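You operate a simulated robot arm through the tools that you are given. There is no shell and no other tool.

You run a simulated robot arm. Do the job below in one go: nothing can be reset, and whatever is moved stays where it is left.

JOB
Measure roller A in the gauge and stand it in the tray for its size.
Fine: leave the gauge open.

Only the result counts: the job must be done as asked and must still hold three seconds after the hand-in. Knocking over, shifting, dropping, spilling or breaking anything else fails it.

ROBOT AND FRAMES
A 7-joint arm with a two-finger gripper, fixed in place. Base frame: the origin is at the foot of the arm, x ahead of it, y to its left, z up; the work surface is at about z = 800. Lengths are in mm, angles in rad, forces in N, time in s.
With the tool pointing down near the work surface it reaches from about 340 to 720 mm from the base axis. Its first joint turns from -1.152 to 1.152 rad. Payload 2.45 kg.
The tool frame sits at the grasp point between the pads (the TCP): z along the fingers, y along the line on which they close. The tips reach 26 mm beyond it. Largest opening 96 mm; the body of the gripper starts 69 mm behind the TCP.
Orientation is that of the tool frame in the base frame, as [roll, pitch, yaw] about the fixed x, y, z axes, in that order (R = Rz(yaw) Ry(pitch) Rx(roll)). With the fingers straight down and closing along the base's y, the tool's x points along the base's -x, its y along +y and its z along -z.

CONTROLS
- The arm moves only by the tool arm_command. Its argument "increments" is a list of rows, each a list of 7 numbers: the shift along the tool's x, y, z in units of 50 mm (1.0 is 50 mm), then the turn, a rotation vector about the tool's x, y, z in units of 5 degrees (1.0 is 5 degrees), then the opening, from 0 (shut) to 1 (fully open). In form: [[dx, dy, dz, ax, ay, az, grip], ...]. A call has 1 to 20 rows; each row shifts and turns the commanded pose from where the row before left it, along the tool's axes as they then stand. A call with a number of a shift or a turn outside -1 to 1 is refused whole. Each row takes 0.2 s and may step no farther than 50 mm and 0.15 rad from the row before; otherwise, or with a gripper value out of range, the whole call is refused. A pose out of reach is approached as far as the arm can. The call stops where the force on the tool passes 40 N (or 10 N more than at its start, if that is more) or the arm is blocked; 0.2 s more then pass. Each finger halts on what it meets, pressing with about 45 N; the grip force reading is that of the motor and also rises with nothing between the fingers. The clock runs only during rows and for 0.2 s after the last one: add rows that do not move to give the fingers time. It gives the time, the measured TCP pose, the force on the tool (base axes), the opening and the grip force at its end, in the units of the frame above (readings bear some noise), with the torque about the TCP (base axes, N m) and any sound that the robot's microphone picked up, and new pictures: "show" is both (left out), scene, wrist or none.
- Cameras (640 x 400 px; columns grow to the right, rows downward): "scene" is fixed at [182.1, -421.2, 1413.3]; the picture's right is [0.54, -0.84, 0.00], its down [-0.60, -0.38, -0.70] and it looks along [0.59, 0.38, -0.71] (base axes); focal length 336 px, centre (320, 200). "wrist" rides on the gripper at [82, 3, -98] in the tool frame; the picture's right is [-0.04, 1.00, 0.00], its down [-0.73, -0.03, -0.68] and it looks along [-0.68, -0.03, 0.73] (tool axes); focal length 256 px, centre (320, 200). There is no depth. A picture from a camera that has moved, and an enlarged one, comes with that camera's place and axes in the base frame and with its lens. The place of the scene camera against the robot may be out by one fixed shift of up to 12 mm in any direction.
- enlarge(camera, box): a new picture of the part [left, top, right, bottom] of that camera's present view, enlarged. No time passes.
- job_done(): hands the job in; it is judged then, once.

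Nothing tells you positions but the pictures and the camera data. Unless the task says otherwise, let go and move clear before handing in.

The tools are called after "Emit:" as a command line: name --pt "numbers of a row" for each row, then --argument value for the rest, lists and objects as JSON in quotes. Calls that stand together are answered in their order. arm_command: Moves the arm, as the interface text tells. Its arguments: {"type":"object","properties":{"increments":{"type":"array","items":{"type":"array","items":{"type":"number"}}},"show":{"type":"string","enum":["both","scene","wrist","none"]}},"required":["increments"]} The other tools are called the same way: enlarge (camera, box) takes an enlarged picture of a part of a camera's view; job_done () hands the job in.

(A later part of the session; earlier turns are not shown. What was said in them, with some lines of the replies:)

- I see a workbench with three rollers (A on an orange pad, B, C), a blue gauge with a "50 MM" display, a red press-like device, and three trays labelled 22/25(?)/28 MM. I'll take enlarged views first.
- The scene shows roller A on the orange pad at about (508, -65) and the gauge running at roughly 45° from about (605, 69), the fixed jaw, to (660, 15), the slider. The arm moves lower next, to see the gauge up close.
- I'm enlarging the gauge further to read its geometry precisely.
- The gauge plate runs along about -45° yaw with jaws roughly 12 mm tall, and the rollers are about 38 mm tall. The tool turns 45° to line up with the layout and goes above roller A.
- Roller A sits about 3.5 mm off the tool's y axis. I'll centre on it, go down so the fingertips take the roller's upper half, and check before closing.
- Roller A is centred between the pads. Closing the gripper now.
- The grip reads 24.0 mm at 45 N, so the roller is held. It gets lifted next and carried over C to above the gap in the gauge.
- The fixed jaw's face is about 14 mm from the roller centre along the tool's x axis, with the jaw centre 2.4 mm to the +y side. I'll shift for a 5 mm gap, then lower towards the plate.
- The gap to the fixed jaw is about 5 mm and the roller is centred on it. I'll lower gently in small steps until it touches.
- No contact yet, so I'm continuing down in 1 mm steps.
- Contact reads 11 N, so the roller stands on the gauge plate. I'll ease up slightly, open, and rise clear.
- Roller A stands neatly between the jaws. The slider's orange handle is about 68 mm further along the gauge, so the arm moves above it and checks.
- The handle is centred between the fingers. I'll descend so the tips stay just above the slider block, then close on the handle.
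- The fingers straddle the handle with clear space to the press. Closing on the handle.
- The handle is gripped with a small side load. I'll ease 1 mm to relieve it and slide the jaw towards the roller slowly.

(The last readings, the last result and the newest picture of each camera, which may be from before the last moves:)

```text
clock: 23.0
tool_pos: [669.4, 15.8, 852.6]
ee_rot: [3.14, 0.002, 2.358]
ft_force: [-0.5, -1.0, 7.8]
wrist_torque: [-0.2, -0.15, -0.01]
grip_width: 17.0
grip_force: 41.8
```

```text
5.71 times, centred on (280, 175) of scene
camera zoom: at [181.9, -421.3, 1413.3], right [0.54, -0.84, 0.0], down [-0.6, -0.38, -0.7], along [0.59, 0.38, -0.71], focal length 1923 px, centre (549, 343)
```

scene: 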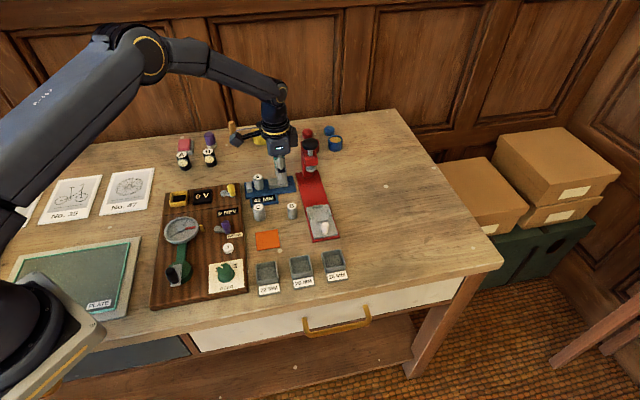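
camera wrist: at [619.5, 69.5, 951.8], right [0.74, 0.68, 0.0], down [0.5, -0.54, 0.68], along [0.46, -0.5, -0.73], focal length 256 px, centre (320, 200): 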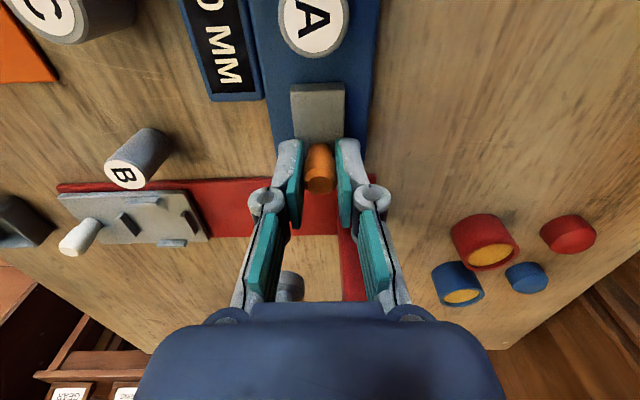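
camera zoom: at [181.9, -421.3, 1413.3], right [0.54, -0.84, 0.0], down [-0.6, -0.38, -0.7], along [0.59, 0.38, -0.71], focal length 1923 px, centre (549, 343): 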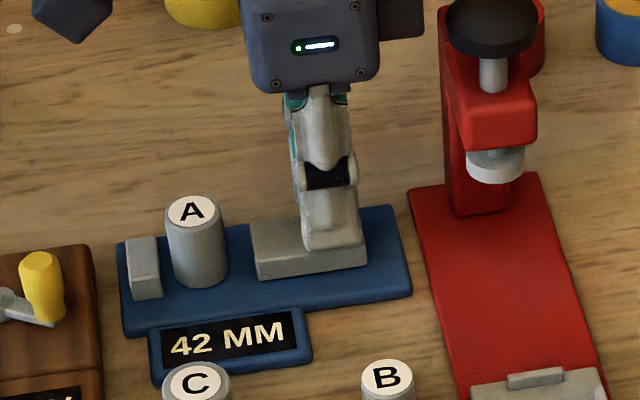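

The display now reads 42 MM and follows the slider. Continuing to close.

Emit:
arm_command --pt "0.06 0 0 0 0 0 0.05" --pt "0.06 0 0 0 0 0 0.05" --pt "0.06 0 0 0 0 0 0.05" --pt "0.04 0 0 0 0 0 0.05" --pt "0 0 0 0 0 0 0.05" --show "none"

Emit:
enlarge --camera "scene" --box '[235, 140, 325, 210]'

```text
clock: 24.2
tool_pos: [662.2, 24.1, 853.6]
ee_rot: [3.139, 0.001, 2.356]
ft_force: [-2.3, -3.6, 24.1]
wrist_torque: [-0.27, -0.13, 0.01]
grip_width: 17.0
grip_force: 41.9
```

```text
5.71 times, centred on (280, 175) of scene
camera zoom: at [181.6, -421.3, 1413.3], right [0.54, -0.84, 0.0], down [-0.6, -0.38, -0.7], along [0.59, 0.38, -0.71], focal length 1923 px, centre (549, 343)
```

zoom: 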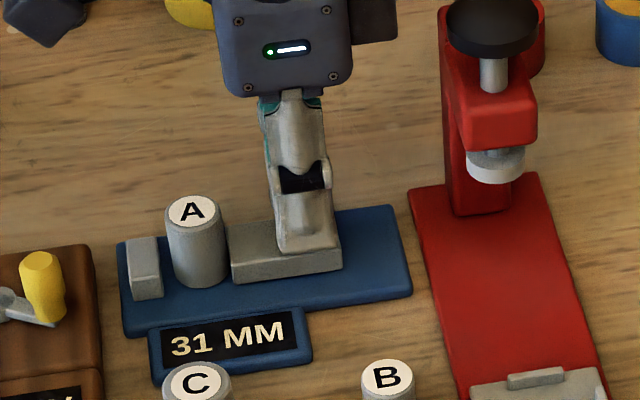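

31 MM now, and a vertical load of 24 N is building on the handle. I'll raise the commanded pose slightly to relieve it before the final approach.

Emit:
arm_command --pt "0 0 -0.03 0 0 0 0.05" --pt "0 0 0 0 0 0 0.05" --show "none"

```text
clock: 24.8
tool_pos: [660.7, 24.4, 853.1]
ee_rot: [3.142, 0.0, 2.356]
ft_force: [2.9, 1.2, 8.8]
wrist_torque: [-0.78, -0.89, 0.01]
grip_width: 16.9
grip_force: 42.9
```

Emit:
arm_command --pt "0 0 -0.01 0 0 0 0.05" --pt "0.04 0 0 0 0 0 0.05" --pt "0.03 0 0 0 0 0 0.05" --pt "0 0 0 0 0 0 0.05" --show "none"

Emit:
enlarge --camera "scene" --box '[235, 140, 325, 210]'

```text
clock: 25.8
tool_pos: [657.9, 27.3, 853.4]
ee_rot: [-3.141, -0.003, 2.355]
ft_force: [4.1, 2.9, -15.8]
wrist_torque: [-0.24, -0.42, 0.01]
grip_width: 16.9
grip_force: 42.7
```

```text
5.71 times, centred on (280, 175) of scene
camera zoom: at [182.6, -421.1, 1413.3], right [0.54, -0.84, 0.0], down [-0.6, -0.38, -0.7], along [0.59, 0.38, -0.71], focal length 1923 px, centre (549, 343)
```

zoom: 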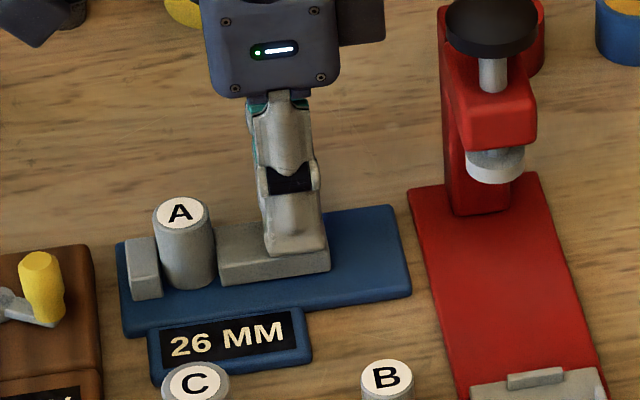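

26 MM now. Fine steps until the jaw bottoms on the roller.

Emit:
arm_command --pt "0 0 0.012 0 0 0 0.05" --pt "0.02 0 0 0 0 0 0.05" --pt "0 0 0 0 0 0 0.05" --show "none"

Emit:
enlarge --camera "scene" --box '[235, 140, 325, 210]'

```text
clock: 26.6
tool_pos: [657.4, 27.2, 854.7]
ee_rot: [3.14, 0.001, 2.355]
ft_force: [7.0, 5.1, -17.6]
wrist_torque: [0.46, 0.23, -0.05]
grip_width: 16.6
grip_force: 42.1
```

```text
5.71 times, centred on (280, 175) of scene
camera zoom: at [182.7, -421.1, 1413.2], right [0.54, -0.84, 0.0], down [-0.6, -0.38, -0.7], along [0.59, 0.38, -0.71], focal length 1923 px, centre (549, 343)
```

zoom: 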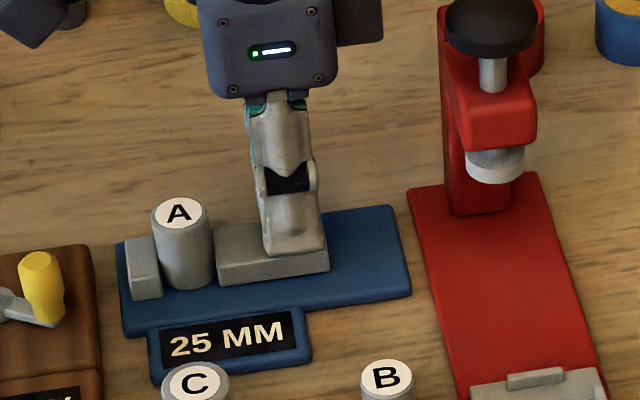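

25 MM, but no clear axial resistance yet. I'll push slightly further to confirm it stops there.

Emit:
arm_command --pt "0 0 0.02 0 0 0 0.05" --pt "0.02 0 0 0 0 0 0.05" --pt "0 0 0 0 0 0 0.05" --show "none"

Emit:
enlarge --camera "scene" --box '[235, 140, 325, 210]'

```text
clock: 27.4
tool_pos: [657.0, 28.2, 852.2]
ee_rot: [3.139, 0.001, 2.357]
ft_force: [6.2, 3.6, -4.0]
wrist_torque: [0.55, 0.43, -0.04]
grip_width: 16.9
grip_force: 42.6
```

```text
5.71 times, centred on (280, 175) of scene
camera zoom: at [182.4, -421.2, 1413.3], right [0.54, -0.84, 0.0], down [-0.6, -0.38, -0.7], along [0.59, 0.38, -0.71], focal length 1923 px, centre (549, 343)
```

zoom: 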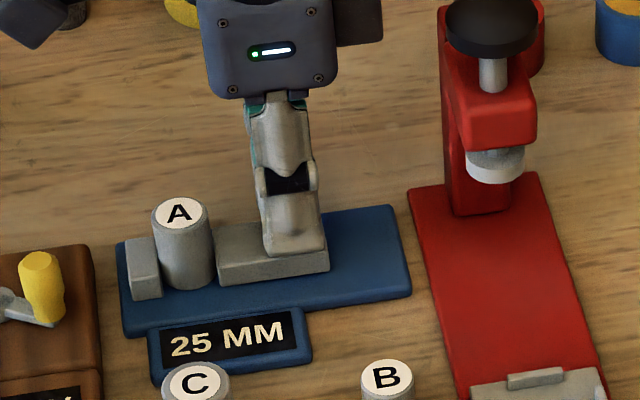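

Emit:
arm_command --pt "0.02 0 0 0 0 0 0.05" --pt "0 0 0 0 0 0 0.05" --pt "0 0 0 0 0 0 0.05" --show "none"

Emit:
enlarge --camera "scene" --box '[235, 140, 325, 210]'

Emit:
enlarge --camera "wrist" --box '[200, 0, 440, 240]'

```text
clock: 28.2
tool_pos: [658.3, 27.7, 853.6]
ee_rot: [-3.14, 0.004, 2.357]
ft_force: [10.8, -0.9, -0.6]
wrist_torque: [-0.03, -0.13, -0.01]
grip_width: 17.0
grip_force: 42.5
```

```text
5.71 times, centred on (280, 175) of scene
camera zoom: at [182.4, -421.3, 1413.2], right [0.54, -0.84, 0.0], down [-0.6, -0.38, -0.7], along [0.59, 0.38, -0.71], focal length 1923 px, centre (549, 343)
```

zoom: 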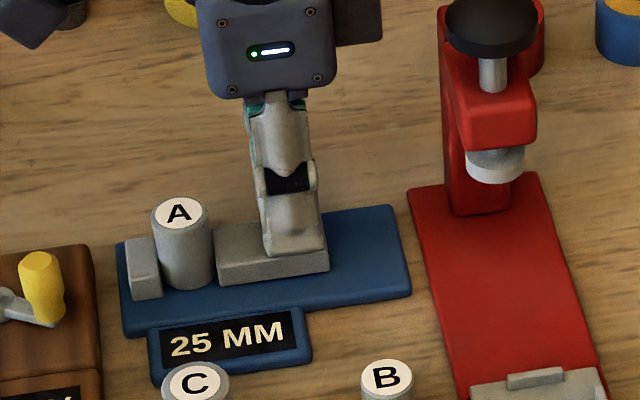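

```text
1.67 times, centred on (320, 120) of wrist
camera zoom: at [601.2, 87.4, 951.4], right [0.74, 0.68, 0.0], down [0.5, -0.54, 0.68], along [0.46, -0.5, -0.73], focal length 427 px, centre (320, 333)
```

zoom: 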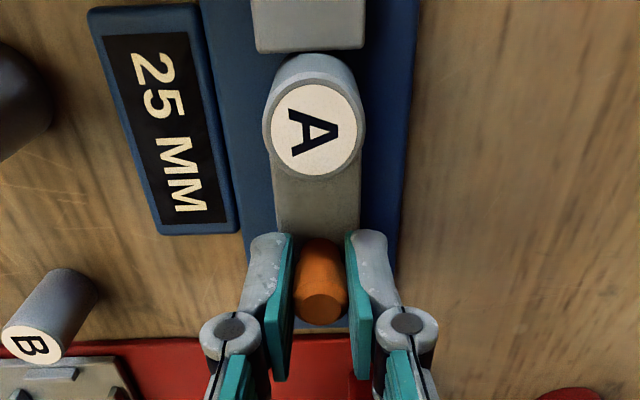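

The slider is stopped firmly against the roller at 25 MM, so the size is 25 mm. Next the slider goes back out to reopen the gauge.

Emit:
arm_command --pt "-0.04 0 0 0 0 0 0.05" --pt "-0.06 0 0 0 0 0 0.05" --pt "-0.06 0 0 0 0 0 0.05" --pt "-0.06 0 0 0 0 0 0.05" --pt "0 0 0 0 0 0 0.05" --show "none"

Emit:
enlarge --camera "scene" --box '[235, 140, 325, 210]'

```text
clock: 29.4
tool_pos: [663.3, 21.7, 852.2]
ee_rot: [3.14, 0.001, 2.356]
ft_force: [2.4, 3.7, 10.9]
wrist_torque: [0.59, 0.5, 0.01]
grip_width: 16.8
grip_force: 42.7
```

```text
5.71 times, centred on (280, 175) of scene
camera zoom: at [182.0, -421.2, 1413.3], right [0.54, -0.84, 0.0], down [-0.6, -0.38, -0.7], along [0.59, 0.38, -0.71], focal length 1923 px, centre (549, 343)
```

zoom: 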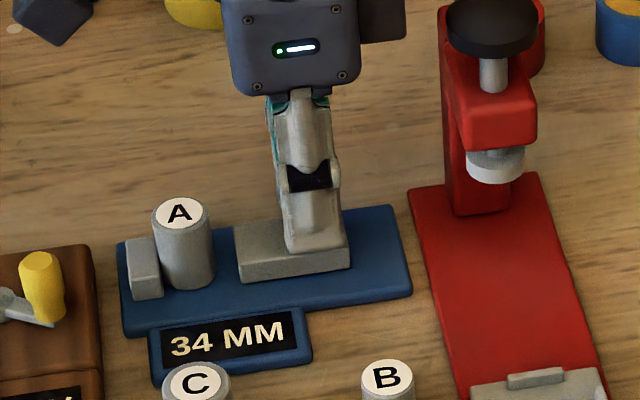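

Emit:
arm_command --pt "-0.06 0 -0.012 0 0 0 0.05" --pt "-0.06 0 0 0 0 0 0.05" --pt "-0.06 0 0 0 0 0 0.05" --pt "-0.06 0 0 0 0 0 0.05" --pt "0 0 0 0 0 0 0.05" --show "none"

Emit:
enlarge --camera "scene" --box '[235, 140, 325, 210]'

```text
clock: 30.6
tool_pos: [672.9, 11.4, 853.6]
ee_rot: [3.141, 0.0, 2.356]
ft_force: [14.2, 13.1, -1.3]
wrist_torque: [0.21, -0.22, 0.04]
grip_width: 16.6
grip_force: 43.2
```

```text
5.71 times, centred on (280, 175) of scene
camera zoom: at [182.5, -420.9, 1413.3], right [0.54, -0.84, 0.0], down [-0.6, -0.38, -0.7], along [0.59, 0.38, -0.71], focal length 1923 px, centre (549, 343)
```

zoom: 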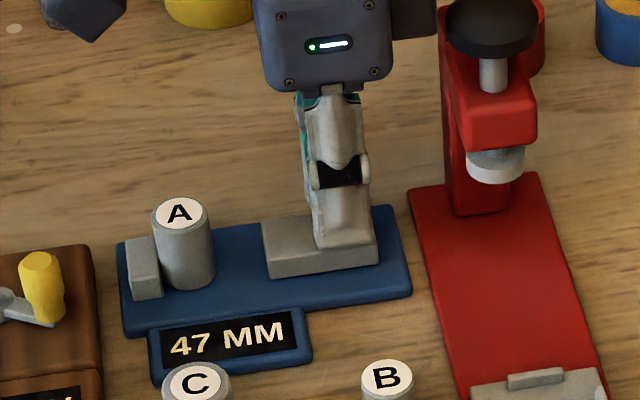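

47 MM. I'll relieve the side load by 1 mm and go the last few millimetres.

Emit:
arm_command --pt "0 0.016 0 0 0 0 0.05" --pt "-0.03 0 0 0 0 0 0.05" --pt "-0.03 0 0 0 0 0 0.05" --pt "0 0 0 0 0 0 0.05" --show "none"

Emit:
enlarge --camera "scene" --box '[235, 140, 325, 210]'

```text
clock: 31.6
tool_pos: [675.4, 10.8, 852.9]
ee_rot: [3.141, 0.0, 2.356]
ft_force: [7.8, 7.7, -0.2]
wrist_torque: [0.22, -0.01, 0.01]
grip_width: 16.9
grip_force: 41.9
```

```text
5.71 times, centred on (280, 175) of scene
camera zoom: at [182.3, -421.1, 1413.3], right [0.54, -0.84, 0.0], down [-0.6, -0.38, -0.7], along [0.59, 0.38, -0.71], focal length 1923 px, centre (549, 343)
```

zoom: 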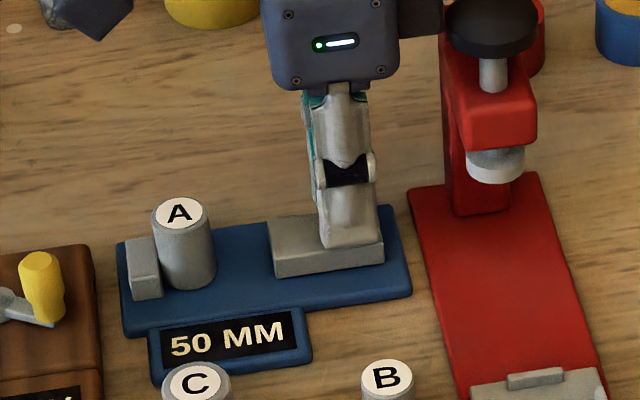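

The gauge is back at 50 MM. I release the handle, rise, and move back over roller A.

Emit:
arm_command --pt "0 0 0 0 0 0 0.2" --pt "0 0 0 0 0 0 0.4" --pt "0 0 0 0 0 0 0.5" --pt "0 0 0 0 0 0 0.5" --pt "0 0 -0.4 0 0 0 0.5" --pt "0 0 -0.5 0 0 0 0.5" --pt "0 0 -0.35 0 0 0 0.5" --pt "0.45 0 0 0 0 0 0.5" --pt "0.5 0 0 0 0 0 0.5" --pt "0.49 0 0 0 0 0 0.5" --pt "0 0 0 0 0 0 0.5" --pt "0 0 0 0 0 0 0.5" --show "both"

Emit:
enlarge --camera "scene" --box '[235, 140, 325, 210]'

Emit:
enlarge --camera "wrist" --box '[230, 40, 410, 240]'

```text
clock: 34.2
tool_pos: [623.9, 61.3, 914.4]
ee_rot: [3.141, 0.0, 2.357]
ft_force: [0.4, 0.5, -0.2]
wrist_torque: [0.01, 0.01, 0.03]
grip_width: 48.0
grip_force: 0.0
camera wrist: at [568.7, 121.3, 1013.2], right [0.74, 0.68, 0.0], down [0.5, -0.54, 0.68], along [0.46, -0.5, -0.73], focal length 256 px, centre (320, 200)
```

scene: 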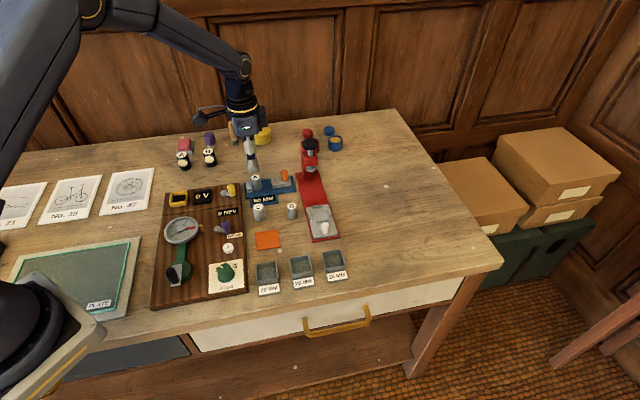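
wrist: 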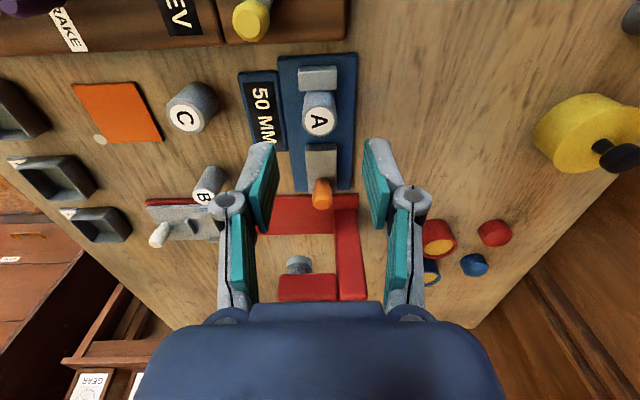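

```text
5.71 times, centred on (280, 175) of scene
camera zoom: at [182.1, -421.2, 1413.3], right [0.54, -0.84, 0.0], down [-0.6, -0.38, -0.7], along [0.59, 0.38, -0.71], focal length 1923 px, centre (549, 343)
```

zoom: 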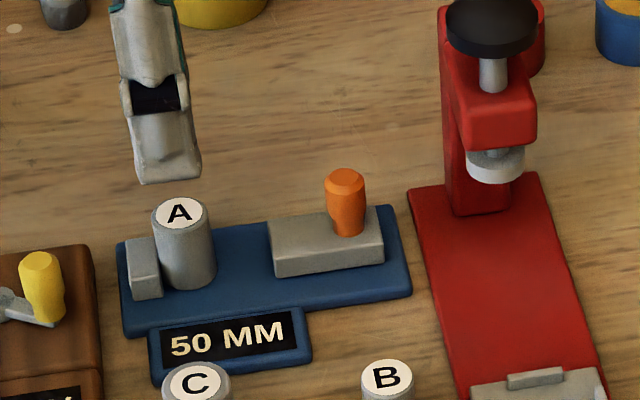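

```text
2.00 times, centred on (320, 140) of wrist
camera zoom: at [568.7, 121.3, 1013.2], right [0.74, 0.68, 0.0], down [0.5, -0.54, 0.68], along [0.46, -0.5, -0.73], focal length 512 px, centre (320, 320)
```

zoom: 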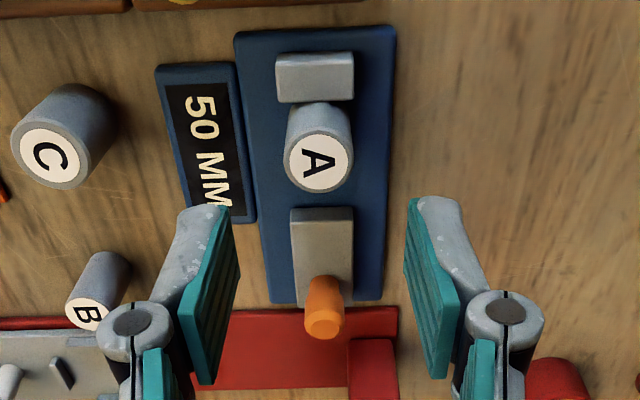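

The gauge stays open at 50 MM and roller A is upright against the fixed jaw. I correct 1.4 mm in y and descend around it.

Emit:
arm_command --pt "0.01 -0.028 0 0 0 0 0.5" --pt "0 0 0.4 0 0 0 0.5" --pt "0 0 0.4 0 0 0 0.5" --pt "0 0 0.4 0 0 0 0.5" --pt "0 0 0.04 0 0 0 0.5" --pt "0 0 0 0 0 0 0.5" --show "none"

Emit:
enlarge --camera "wrist" --box '[230, 80, 410, 240]'

Emit:
enlarge --camera "scene" --box '[235, 150, 305, 210]'

```text
clock: 35.6
tool_pos: [623.8, 60.5, 854.1]
ee_rot: [3.14, 0.002, 2.355]
ft_force: [-1.2, 0.5, 0.5]
wrist_torque: [0.0, 0.05, -0.03]
grip_width: 48.0
grip_force: 0.1
```

```text
2.50 times, centred on (320, 160) of wrist
camera zoom: at [567.4, 119.6, 952.2], right [0.74, 0.68, 0.0], down [0.5, -0.54, 0.68], along [0.46, -0.5, -0.73], focal length 640 px, centre (320, 300)
```

zoom: 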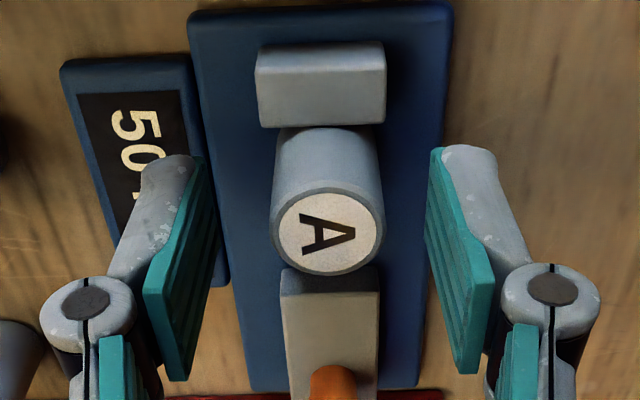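

```text
6.67 times, centred on (270, 180) of scene
camera zoom: at [182.1, -421.2, 1413.3], right [0.54, -0.84, 0.0], down [-0.6, -0.38, -0.7], along [0.59, 0.38, -0.71], focal length 2243 px, centre (653, 333)
```

zoom: 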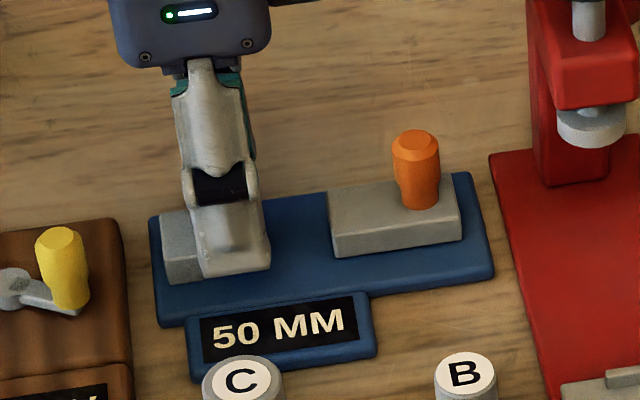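

Slight centring correction (+1 mm y) and 3 mm further down, then close.

Emit:
arm_command --pt "0 0.022 0 0 0 0 0.5" --pt "0 0 0.06 0 0 0 0.5" --pt "0 0 0 0 0 0 0.4" --pt "0 0 0 0 0 0 0.3" --pt "0 0 0 0 0 0 0.2" --pt "0 0 0 0 0 0 0.1" --pt "0 0 0 0 0 0 0.1" --pt "0 0 0 0 0 0 0.1" --show "none"

Emit:
enlarge --camera "wrist" --box '[230, 80, 410, 240]'

```text
clock: 37.4
tool_pos: [623.6, 62.5, 851.1]
ee_rot: [-3.141, 0.0, 2.357]
ft_force: [1.5, -0.5, 0.5]
wrist_torque: [0.03, 0.0, -0.01]
grip_width: 23.8
grip_force: 44.6
```

```text
2.50 times, centred on (320, 160) of wrist
camera zoom: at [567.7, 120.5, 948.6], right [0.74, 0.68, 0.0], down [0.5, -0.54, 0.68], along [0.46, -0.5, -0.73], focal length 640 px, centre (320, 300)
```

zoom: 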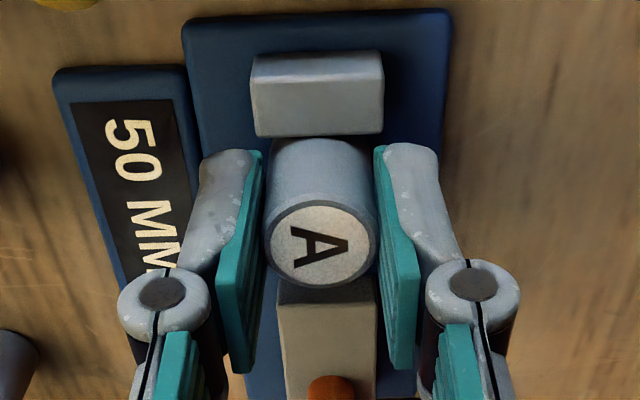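

The roller is gripped again and the gauge reads 50 MM. I lift and carry it to above the 25 MM tray at about (485, -173).

Emit:
arm_command --pt "0 0 -0.2 0 0 0 0.1" --pt "0 0 -0.5 0 0 0 0.1" --pt "0 0 -0.5 0 0 0 0.1" --pt "0 0 -0.4 0 0 0 0.1" --pt "-0.08 -0.3 0 0 0 0 0.1" --pt "-0.14 -0.54 0 0 0 0 0.1" --pt "-0.14 -0.54 0 0 0 0 0.1" --pt "-0.14 -0.54 0 0 0 0 0.1" --pt "-0.14 -0.54 0 0 0 0 0.1" --pt "-0.14 -0.54 0 0 0 0 0.1" --pt "-0.14 -0.54 0 0 0 0 0.1" --pt "-0.14 -0.54 0 0 0 0 0.1" --pt "-0.14 -0.54 0 0 0 0 0.1" --pt "-0.14 -0.54 0 0 0 0 0.1" --pt "-0.03 -0.12 0 0 0 0 0.1" --pt "0 0 0 0 0 0 0.1" --pt "0 0 0 0 0 0 0.1" --show "both"

Emit:
enlarge --camera "wrist" --box '[200, 40, 440, 240]'

Emit:
enlarge --camera "scene" --box '[240, 200, 360, 300]'

```text
clock: 41.0
tool_pos: [484.5, -172.5, 930.5]
ee_rot: [3.141, 0.001, 2.357]
ft_force: [-0.1, 0.0, -1.0]
wrist_torque: [0.01, -0.01, -0.01]
grip_width: 24.0
grip_force: 45.3
camera wrist: at [428.0, -114.2, 1029.0], right [0.73, 0.68, 0.0], down [0.5, -0.54, 0.68], along [0.46, -0.5, -0.73], focal length 256 px, centre (320, 200)
```

scene: 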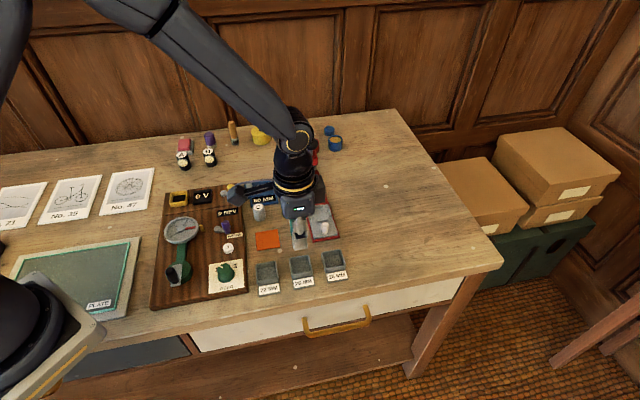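
wrist: 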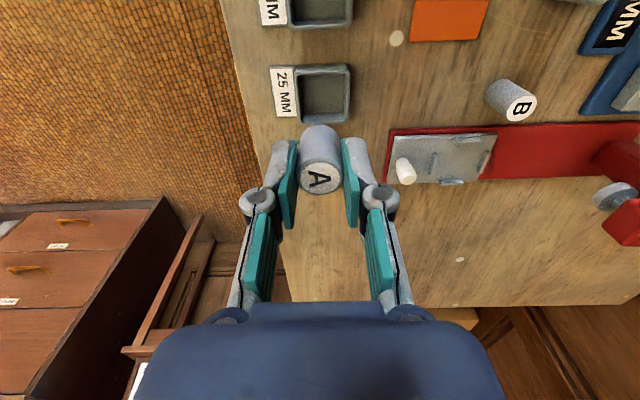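

```text
2.00 times, centred on (320, 140) of wrist
camera zoom: at [428.0, -114.2, 1029.0], right [0.73, 0.68, 0.0], down [0.5, -0.54, 0.68], along [0.46, -0.5, -0.73], focal length 512 px, centre (320, 320)
```

zoom: 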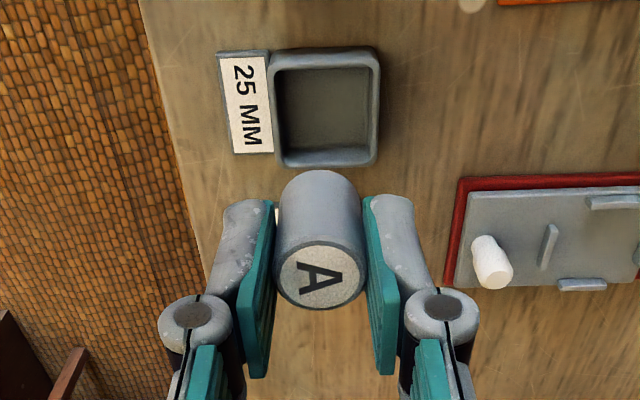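

```text
4.00 times, centred on (300, 250) of scene
camera zoom: at [182.2, -421.3, 1413.3], right [0.54, -0.84, 0.0], down [-0.6, -0.38, -0.7], along [0.59, 0.38, -0.71], focal length 1346 px, centre (400, 0)
```

zoom: 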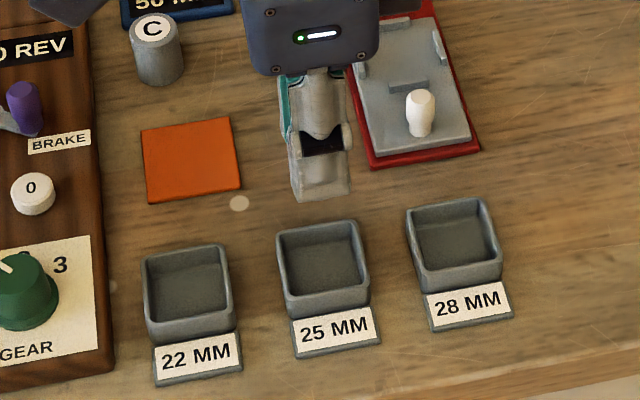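

The 25 MM tray's centre is about 1 mm and 1.5 mm from the tool axis. I adjust and lower to just above the tray floor.

Emit:
arm_command --pt "0.01 0.03 0 0 0 0 0.1" --pt "0 0 0.4 0 0 0 0.1" --pt "0 0 0.4 0 0 0 0.1" --pt "0 0 0.4 0 0 0 0.1" --pt "0 0 0 0 0 0 0.1" --pt "0 0 0 0 0 0 0.1" --show "both"

Emit:
enlarge --camera "wrist" --box '[220, 60, 420, 240]'

Emit:
enlarge --camera "scene" --box '[260, 210, 350, 300]'

```text
clock: 42.4
tool_pos: [487.3, -171.3, 870.0]
ee_rot: [3.142, -0.001, 2.355]
ft_force: [-0.3, 0.3, -1.3]
wrist_torque: [0.01, -0.03, -0.05]
grip_width: 24.0
grip_force: 44.9
camera wrist: at [430.9, -112.5, 968.6], right [0.74, 0.68, 0.0], down [0.5, -0.54, 0.68], along [0.46, -0.5, -0.73], focal length 256 px, centre (320, 200)
```

scene: 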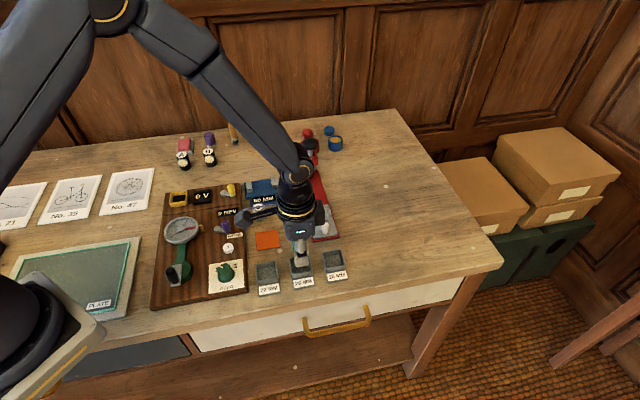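
wrist: 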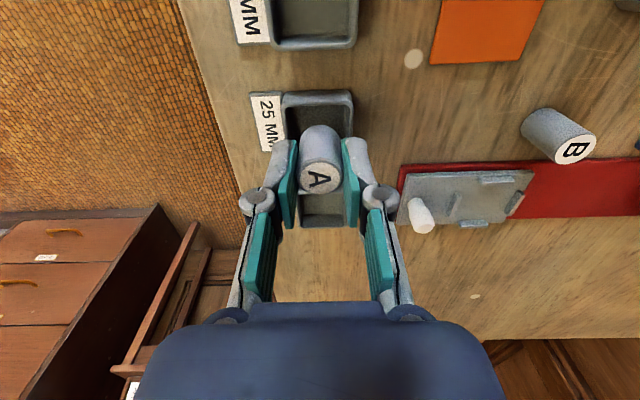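

```text
2.22 times, centred on (320, 150) of wrist
camera zoom: at [430.9, -112.5, 968.6], right [0.74, 0.68, 0.0], down [0.5, -0.54, 0.68], along [0.46, -0.5, -0.73], focal length 569 px, centre (320, 311)
```

zoom: 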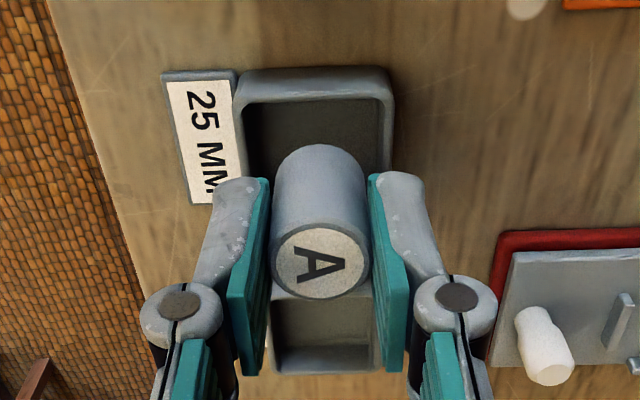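

```text
4.44 times, centred on (305, 255) of scene
camera zoom: at [182.2, -421.3, 1413.3], right [0.54, -0.84, 0.0], down [-0.6, -0.38, -0.7], along [0.59, 0.38, -0.71], focal length 1495 px, centre (387, -44)
```

zoom: 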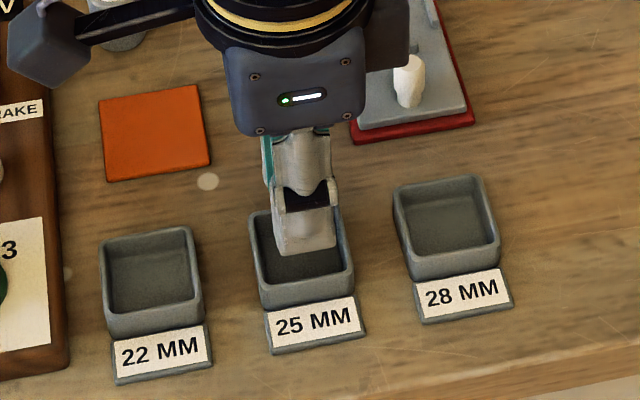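

The roller hovers over the 25 MM tray. I make a small centring correction and lower to about rim level to check again.

Emit:
arm_command --pt "-0.03 -0.016 0 0 0 0 0.1" --pt "0 0 0.16 0 0 0 0.1" --pt "0 0 0 0 0 0 0.1" --pt "0 0 0 0 0 0 0.1" --show "none"

Emit:
enlarge --camera "wrist" --box '[240, 60, 400, 240]'

Emit:
enlarge --camera "scene" --box '[275, 230, 335, 295]'

```text
clock: 43.4
tool_pos: [488.6, -173.5, 862.5]
ee_rot: [3.141, 0.0, 2.356]
ft_force: [-0.2, 0.1, -1.5]
wrist_torque: [0.03, 0.05, 0.02]
grip_width: 24.1
grip_force: 45.1
```

```text
2.22 times, centred on (320, 150) of wrist
camera zoom: at [431.5, -113.6, 961.4], right [0.74, 0.68, 0.0], down [0.5, -0.54, 0.68], along [0.46, -0.5, -0.73], focal length 569 px, centre (320, 311)
```

zoom: 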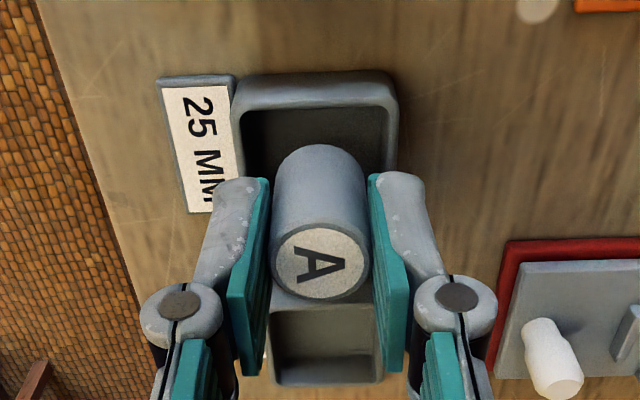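

```text
6.15 times, centred on (305, 262) of scene
camera zoom: at [182.2, -421.3, 1413.3], right [0.54, -0.84, 0.0], down [-0.6, -0.38, -0.7], along [0.59, 0.38, -0.71], focal length 2071 px, centre (412, -185)
```

zoom: 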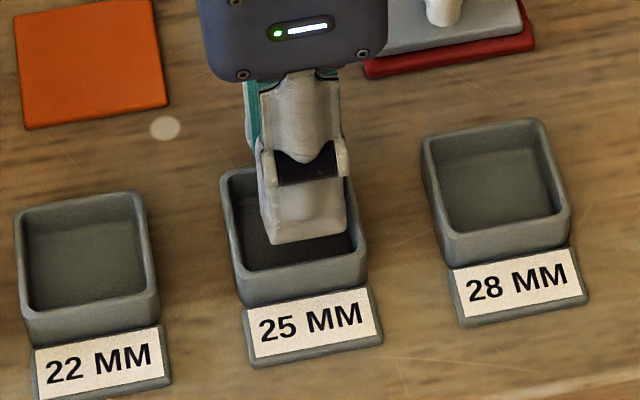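

In the wrist view the roller is centred across the tray but about 2 mm too far along; I shift +2 mm in tool x and lower further.

Emit:
arm_command --pt "0.045 0 0 0 0 0 0.1" --pt "0 0 0.06 0 0 0 0.1" --pt "0 0 0.04 0 0 0 0.1" --pt "0 0 0.04 0 0 0 0.1" --pt "0 0 0 0 0 0 0.1" --show "none"

Emit:
enlarge --camera "wrist" --box '[240, 60, 400, 240]'

Emit:
enlarge --camera "scene" --box '[275, 230, 335, 295]'

```text
clock: 44.6
tool_pos: [484.9, -173.4, 855.1]
ee_rot: [-3.14, 0.0, 2.357]
ft_force: [0.4, -0.1, -2.0]
wrist_torque: [0.02, -0.01, -0.02]
grip_width: 23.9
grip_force: 44.9
```

```text
2.22 times, centred on (320, 150) of wrist
camera zoom: at [429.4, -113.1, 953.7], right [0.73, 0.68, 0.0], down [0.5, -0.54, 0.68], along [0.46, -0.5, -0.73], focal length 569 px, centre (320, 311)
```

zoom: 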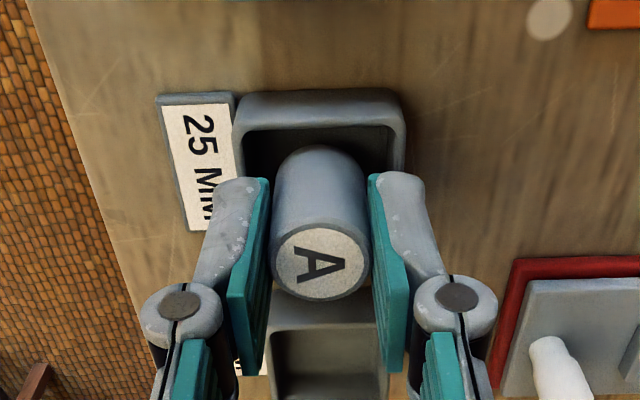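

```text
6.15 times, centred on (305, 262) of scene
camera zoom: at [182.2, -421.3, 1413.3], right [0.54, -0.84, 0.0], down [-0.6, -0.38, -0.7], along [0.59, 0.38, -0.71], focal length 2071 px, centre (412, -185)
```

zoom: 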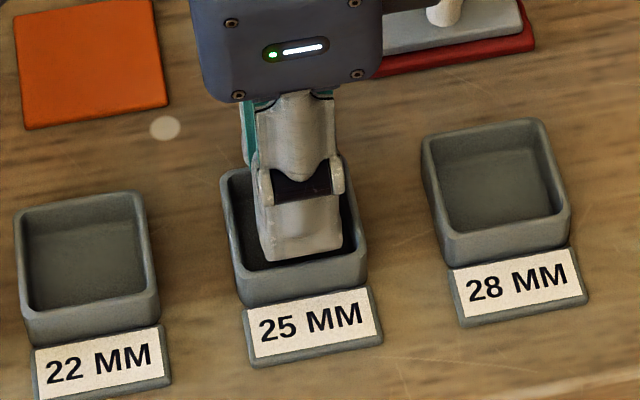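

Well centred now, roughly 6 mm clear all round. Lowering the last millimetres with force checks.

Emit:
arm_command --pt "0 0 0.03 0 0 0 0.1" --pt "0 0 0.02 0 0 0 0.1" --pt "0 0 0 0 0 0 0.1" --show "none"

```text
clock: 45.4
tool_pos: [484.8, -172.0, 853.0]
ee_rot: [3.141, 0.0, 2.356]
ft_force: [0.0, -0.7, -1.4]
wrist_torque: [0.03, -0.01, 0.03]
grip_width: 24.0
grip_force: 44.8
```

Emit:
arm_command --pt "0 0 0.02 0 0 0 0.1" --pt "0 0 0.02 0 0 0 0.1" --pt "0 0 0 0 0 0 0.1" --show "none"

```text
clock: 46.2
tool_pos: [485.5, -171.9, 851.3]
ee_rot: [3.141, -0.001, 2.357]
ft_force: [0.1, 0.4, -1.6]
wrist_torque: [0.0, -0.02, -0.01]
grip_width: 23.9
grip_force: 44.7
```

Emit:
arm_command --pt "0 0 0.02 0 0 0 0.1" --pt "0 0 0 0 0 0 0.1" --show "none"

```text
clock: 46.8
tool_pos: [484.5, -172.3, 850.8]
ee_rot: [-3.14, 0.0, 2.359]
ft_force: [-0.7, 0.9, -1.9]
wrist_torque: [0.0, 0.01, -0.03]
grip_width: 24.0
grip_force: 45.2
```

Emit:
arm_command --pt "0 0 0.02 0 0 0 0.1" --pt "0 0 0 0 0 0 0.1" --show "none"

```text
clock: 47.4
tool_pos: [485.0, -172.8, 847.7]
ee_rot: [-3.141, -0.001, 2.356]
ft_force: [0.7, -0.2, -1.5]
wrist_torque: [0.02, -0.01, 0.01]
grip_width: 23.8
grip_force: 44.6
```

Emit:
arm_command --pt "0 0 0.02 0 0 0 0.1" --pt "0 0 0 0 0 0 0.1" --show "none"

Emit:
enlarge --camera "scene" --box '[275, 230, 335, 295]'

```text
clock: 48.0
tool_pos: [484.6, -171.5, 848.4]
ee_rot: [3.14, 0.001, 2.356]
ft_force: [-1.0, -0.3, -1.2]
wrist_torque: [0.01, -0.01, 0.0]
grip_width: 23.8
grip_force: 45.0
```

```text
6.15 times, centred on (305, 262) of scene
camera zoom: at [182.2, -421.3, 1413.3], right [0.54, -0.84, 0.0], down [-0.6, -0.38, -0.7], along [0.59, 0.38, -0.71], focal length 2071 px, centre (412, -185)
```

zoom: 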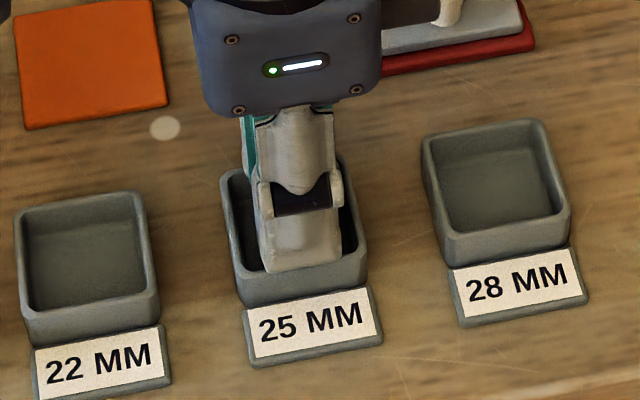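

Emit:
arm_command --pt "0 0 0.02 0 0 0 0.1" --pt "0 0 0 0 0 0 0.1" --show "none"

```text
clock: 48.6
tool_pos: [484.9, -171.8, 847.1]
ee_rot: [3.142, 0.0, 2.358]
ft_force: [-0.2, 1.0, -1.9]
wrist_torque: [0.0, 0.03, -0.01]
grip_width: 23.7
grip_force: 45.2
```

Emit:
arm_command --pt "0 0 0.02 0 0 0 0.1" --pt "0 0 0 0 0 0 0.1" --show "none"

Emit:
enlarge --camera "wrist" --box '[240, 80, 400, 240]'

```text
clock: 49.2
tool_pos: [485.7, -171.9, 845.7]
ee_rot: [3.141, 0.001, 2.358]
ft_force: [-1.3, 0.9, 4.0]
wrist_torque: [-0.01, 0.05, 0.01]
grip_width: 24.2
grip_force: 44.6
```

```text
2.50 times, centred on (320, 160) of wrist
camera zoom: at [429.6, -112.6, 944.8], right [0.74, 0.68, 0.0], down [0.5, -0.54, 0.68], along [0.46, -0.5, -0.73], focal length 640 px, centre (320, 300)
```

zoom: 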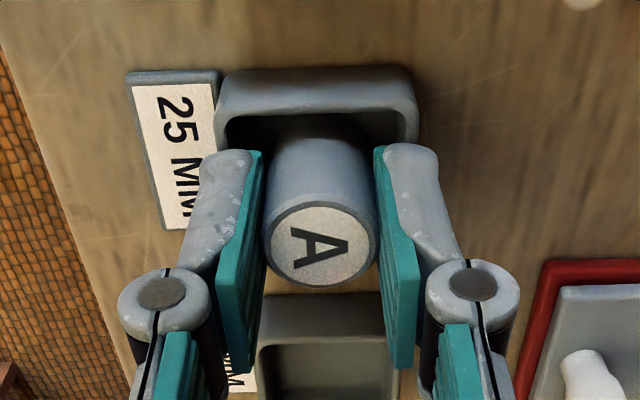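

A light contact of about 5 N shows, so the roller is touching the tray floor. Checking the scene view before letting go.

Emit:
enlarge --camera "scene" --box '[280, 235, 325, 290]'

Emit:
enlarge --camera "wrist" --box '[270, 90, 370, 160]'

```text
7.27 times, centred on (302, 262) of scene
camera zoom: at [182.1, -421.2, 1413.3], right [0.54, -0.84, 0.0], down [-0.6, -0.38, -0.7], along [0.59, 0.38, -0.71], focal length 2447 px, centre (447, -254)
```

zoom: 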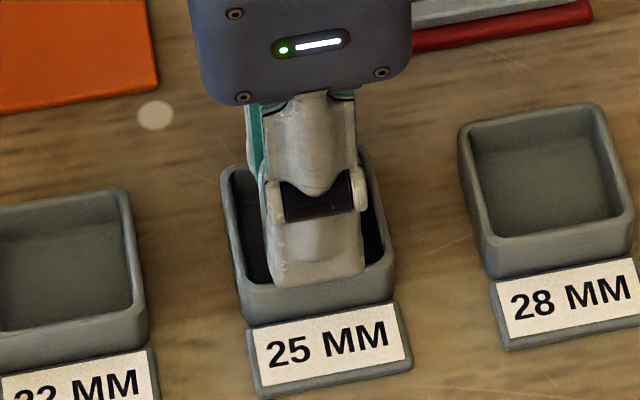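

```text
5.71 times, centred on (320, 125) of wrist
camera zoom: at [429.6, -112.6, 944.8], right [0.74, 0.68, 0.0], down [0.5, -0.54, 0.68], along [0.46, -0.5, -0.73], focal length 1463 px, centre (320, 629)
```

zoom: 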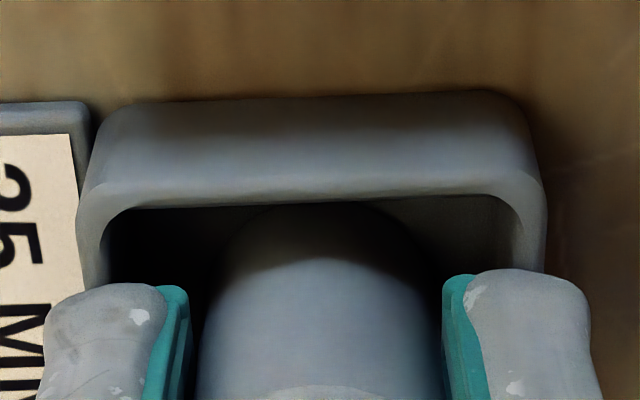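

The fingertips are just above the rim and the roller is down. I ease up 0.6 mm, open gradually so the roller is guided, then rise.

Emit:
arm_command --pt "0 0 -0.012 0 0 0 0.1" --pt "0 0 0 0 0 0 0.28" --pt "0 0 0 0 0 0 0.28" --pt "0 0 0 0 0 0 0.28" --show "none"

Emit:
enlarge --camera "wrist" --box '[240, 80, 400, 240]'

```text
clock: 50.2
tool_pos: [485.4, -171.5, 846.3]
ee_rot: [3.141, -0.001, 2.357]
ft_force: [-0.1, -0.1, -0.5]
wrist_torque: [0.0, -0.01, -0.01]
grip_width: 27.0
grip_force: 0.1
```

```text
2.50 times, centred on (320, 160) of wrist
camera zoom: at [429.3, -112.6, 945.3], right [0.74, 0.68, 0.0], down [0.5, -0.54, 0.68], along [0.46, -0.5, -0.73], focal length 640 px, centre (320, 300)
```

zoom: 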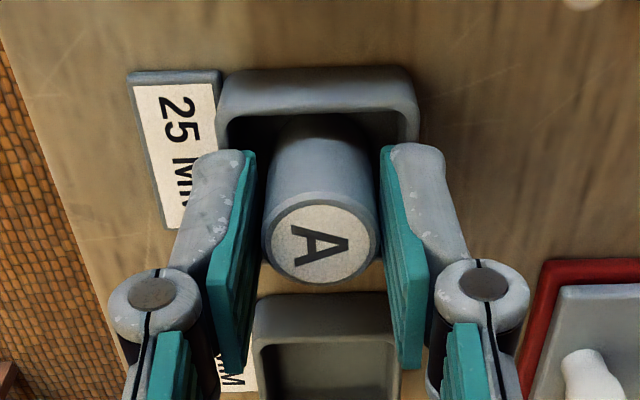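

The roller settled a millimetre or two onto the tray floor, upright. Opening wider and rising clear.

Emit:
arm_command --pt "0 0 0 0 0 0 0.36" --pt "0 0 0 0 0 0 0.42" --pt "0 0 0 0 0 0 0.42" --pt "0 0 -0.2 0 0 0 0.42" --pt "0 0 -0.4 0 0 0 0.42" --pt "0 0 -0.6 0 0 0 0.42" --pt "0 0 -0.8 0 0 0 0.42" --pt "0.6 0.3 -0.4 0 0 0 0.42" --pt "0.6 0.3 -0.2 0 0 0 0.42" --pt "0.6 0.3 0 0 0 0 0.42" --pt "0 0 0 0 0 0 0.42" --pt "0 0 0 0 0 0 0.42" --show "both"

Emit:
enlarge --camera "scene" --box '[250, 220, 350, 300]'

Emit:
enlarge --camera "scene" --box '[230, 150, 340, 240]'

Emit:
enlarge --camera "wrist" --box '[200, 20, 440, 200]'

```text
clock: 52.8
tool_pos: [453.6, -78.3, 975.5]
ee_rot: [3.141, -0.001, 2.356]
ft_force: [-0.4, 0.9, 0.3]
wrist_torque: [0.03, 0.03, -0.03]
grip_width: 40.3
grip_force: 0.0
camera wrist: at [397.4, -19.4, 1075.0], right [0.74, 0.68, 0.0], down [0.5, -0.54, 0.68], along [0.46, -0.5, -0.73], focal length 256 px, centre (320, 200)
```

scene: 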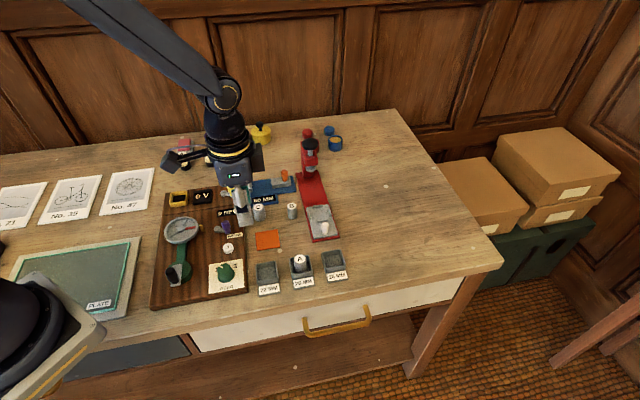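
wrist: 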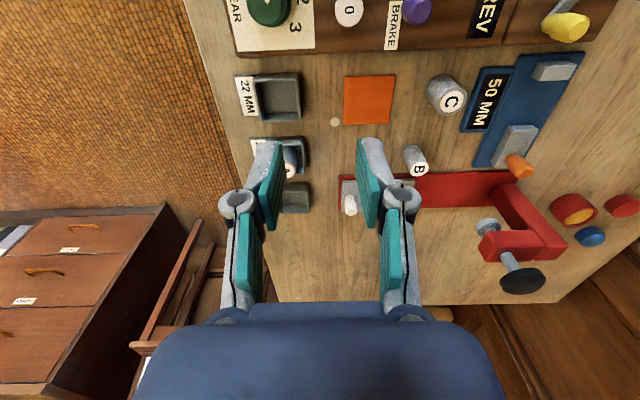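

```text
5.00 times, centred on (300, 260) of scene
camera zoom: at [182.1, -421.2, 1413.3], right [0.54, -0.84, 0.0], down [-0.6, -0.38, -0.7], along [0.59, 0.38, -0.71], focal length 1682 px, centre (420, -100)
```

zoom: 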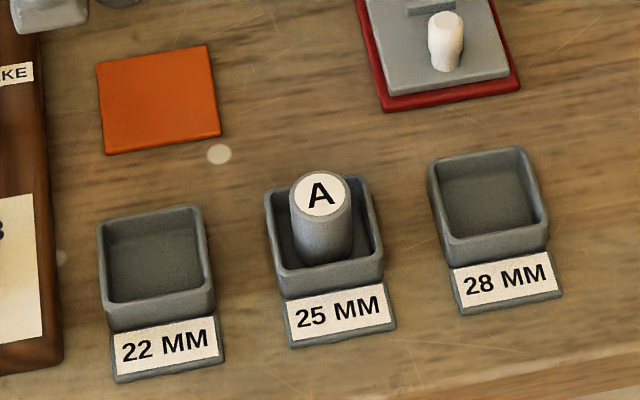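

```text
4.44 times, centred on (285, 195) of scene
camera zoom: at [182.1, -421.2, 1413.3], right [0.54, -0.84, 0.0], down [-0.6, -0.38, -0.7], along [0.59, 0.38, -0.71], focal length 1495 px, centre (476, 222)
```

zoom: 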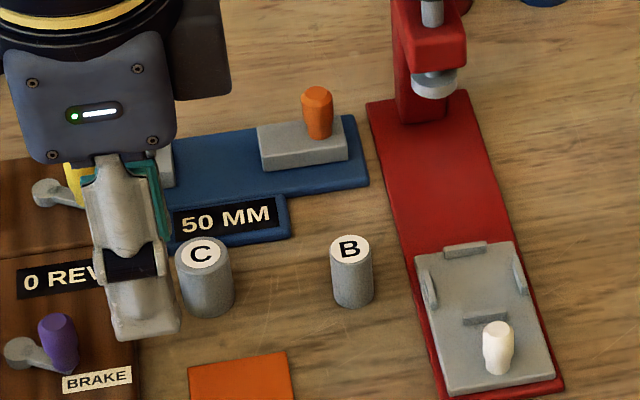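

```text
2.22 times, centred on (320, 110) of wrist
camera zoom: at [397.4, -19.4, 1075.0], right [0.74, 0.68, 0.0], down [0.5, -0.54, 0.68], along [0.46, -0.5, -0.73], focal length 569 px, centre (320, 400)
```

zoom: 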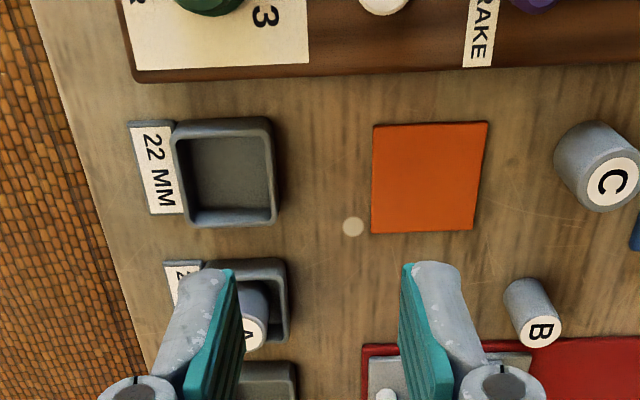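

Roller A stands upright in the 25 MM tray, and the gauge is open at 50 MM. B, C, the trays and everything else look unmoved, and the arm is clear, so I'm handing in.

Emit:
job_done

```text
The job is handed in.
```

I measured roller A in the gauge. It read 25 MM with the slider firmly against the roller, and the roller now stands upright in the 25 MM tray.

- **Gauge:** I slid it back open, and it reads 50 MM as it did at the start.
- **Everything else:** In the last pictures before the hand-in, rollers B and C were upright and the trays looked where they started. The arm was clear of the work.

The job is handed in; the response did not say whether it passed.
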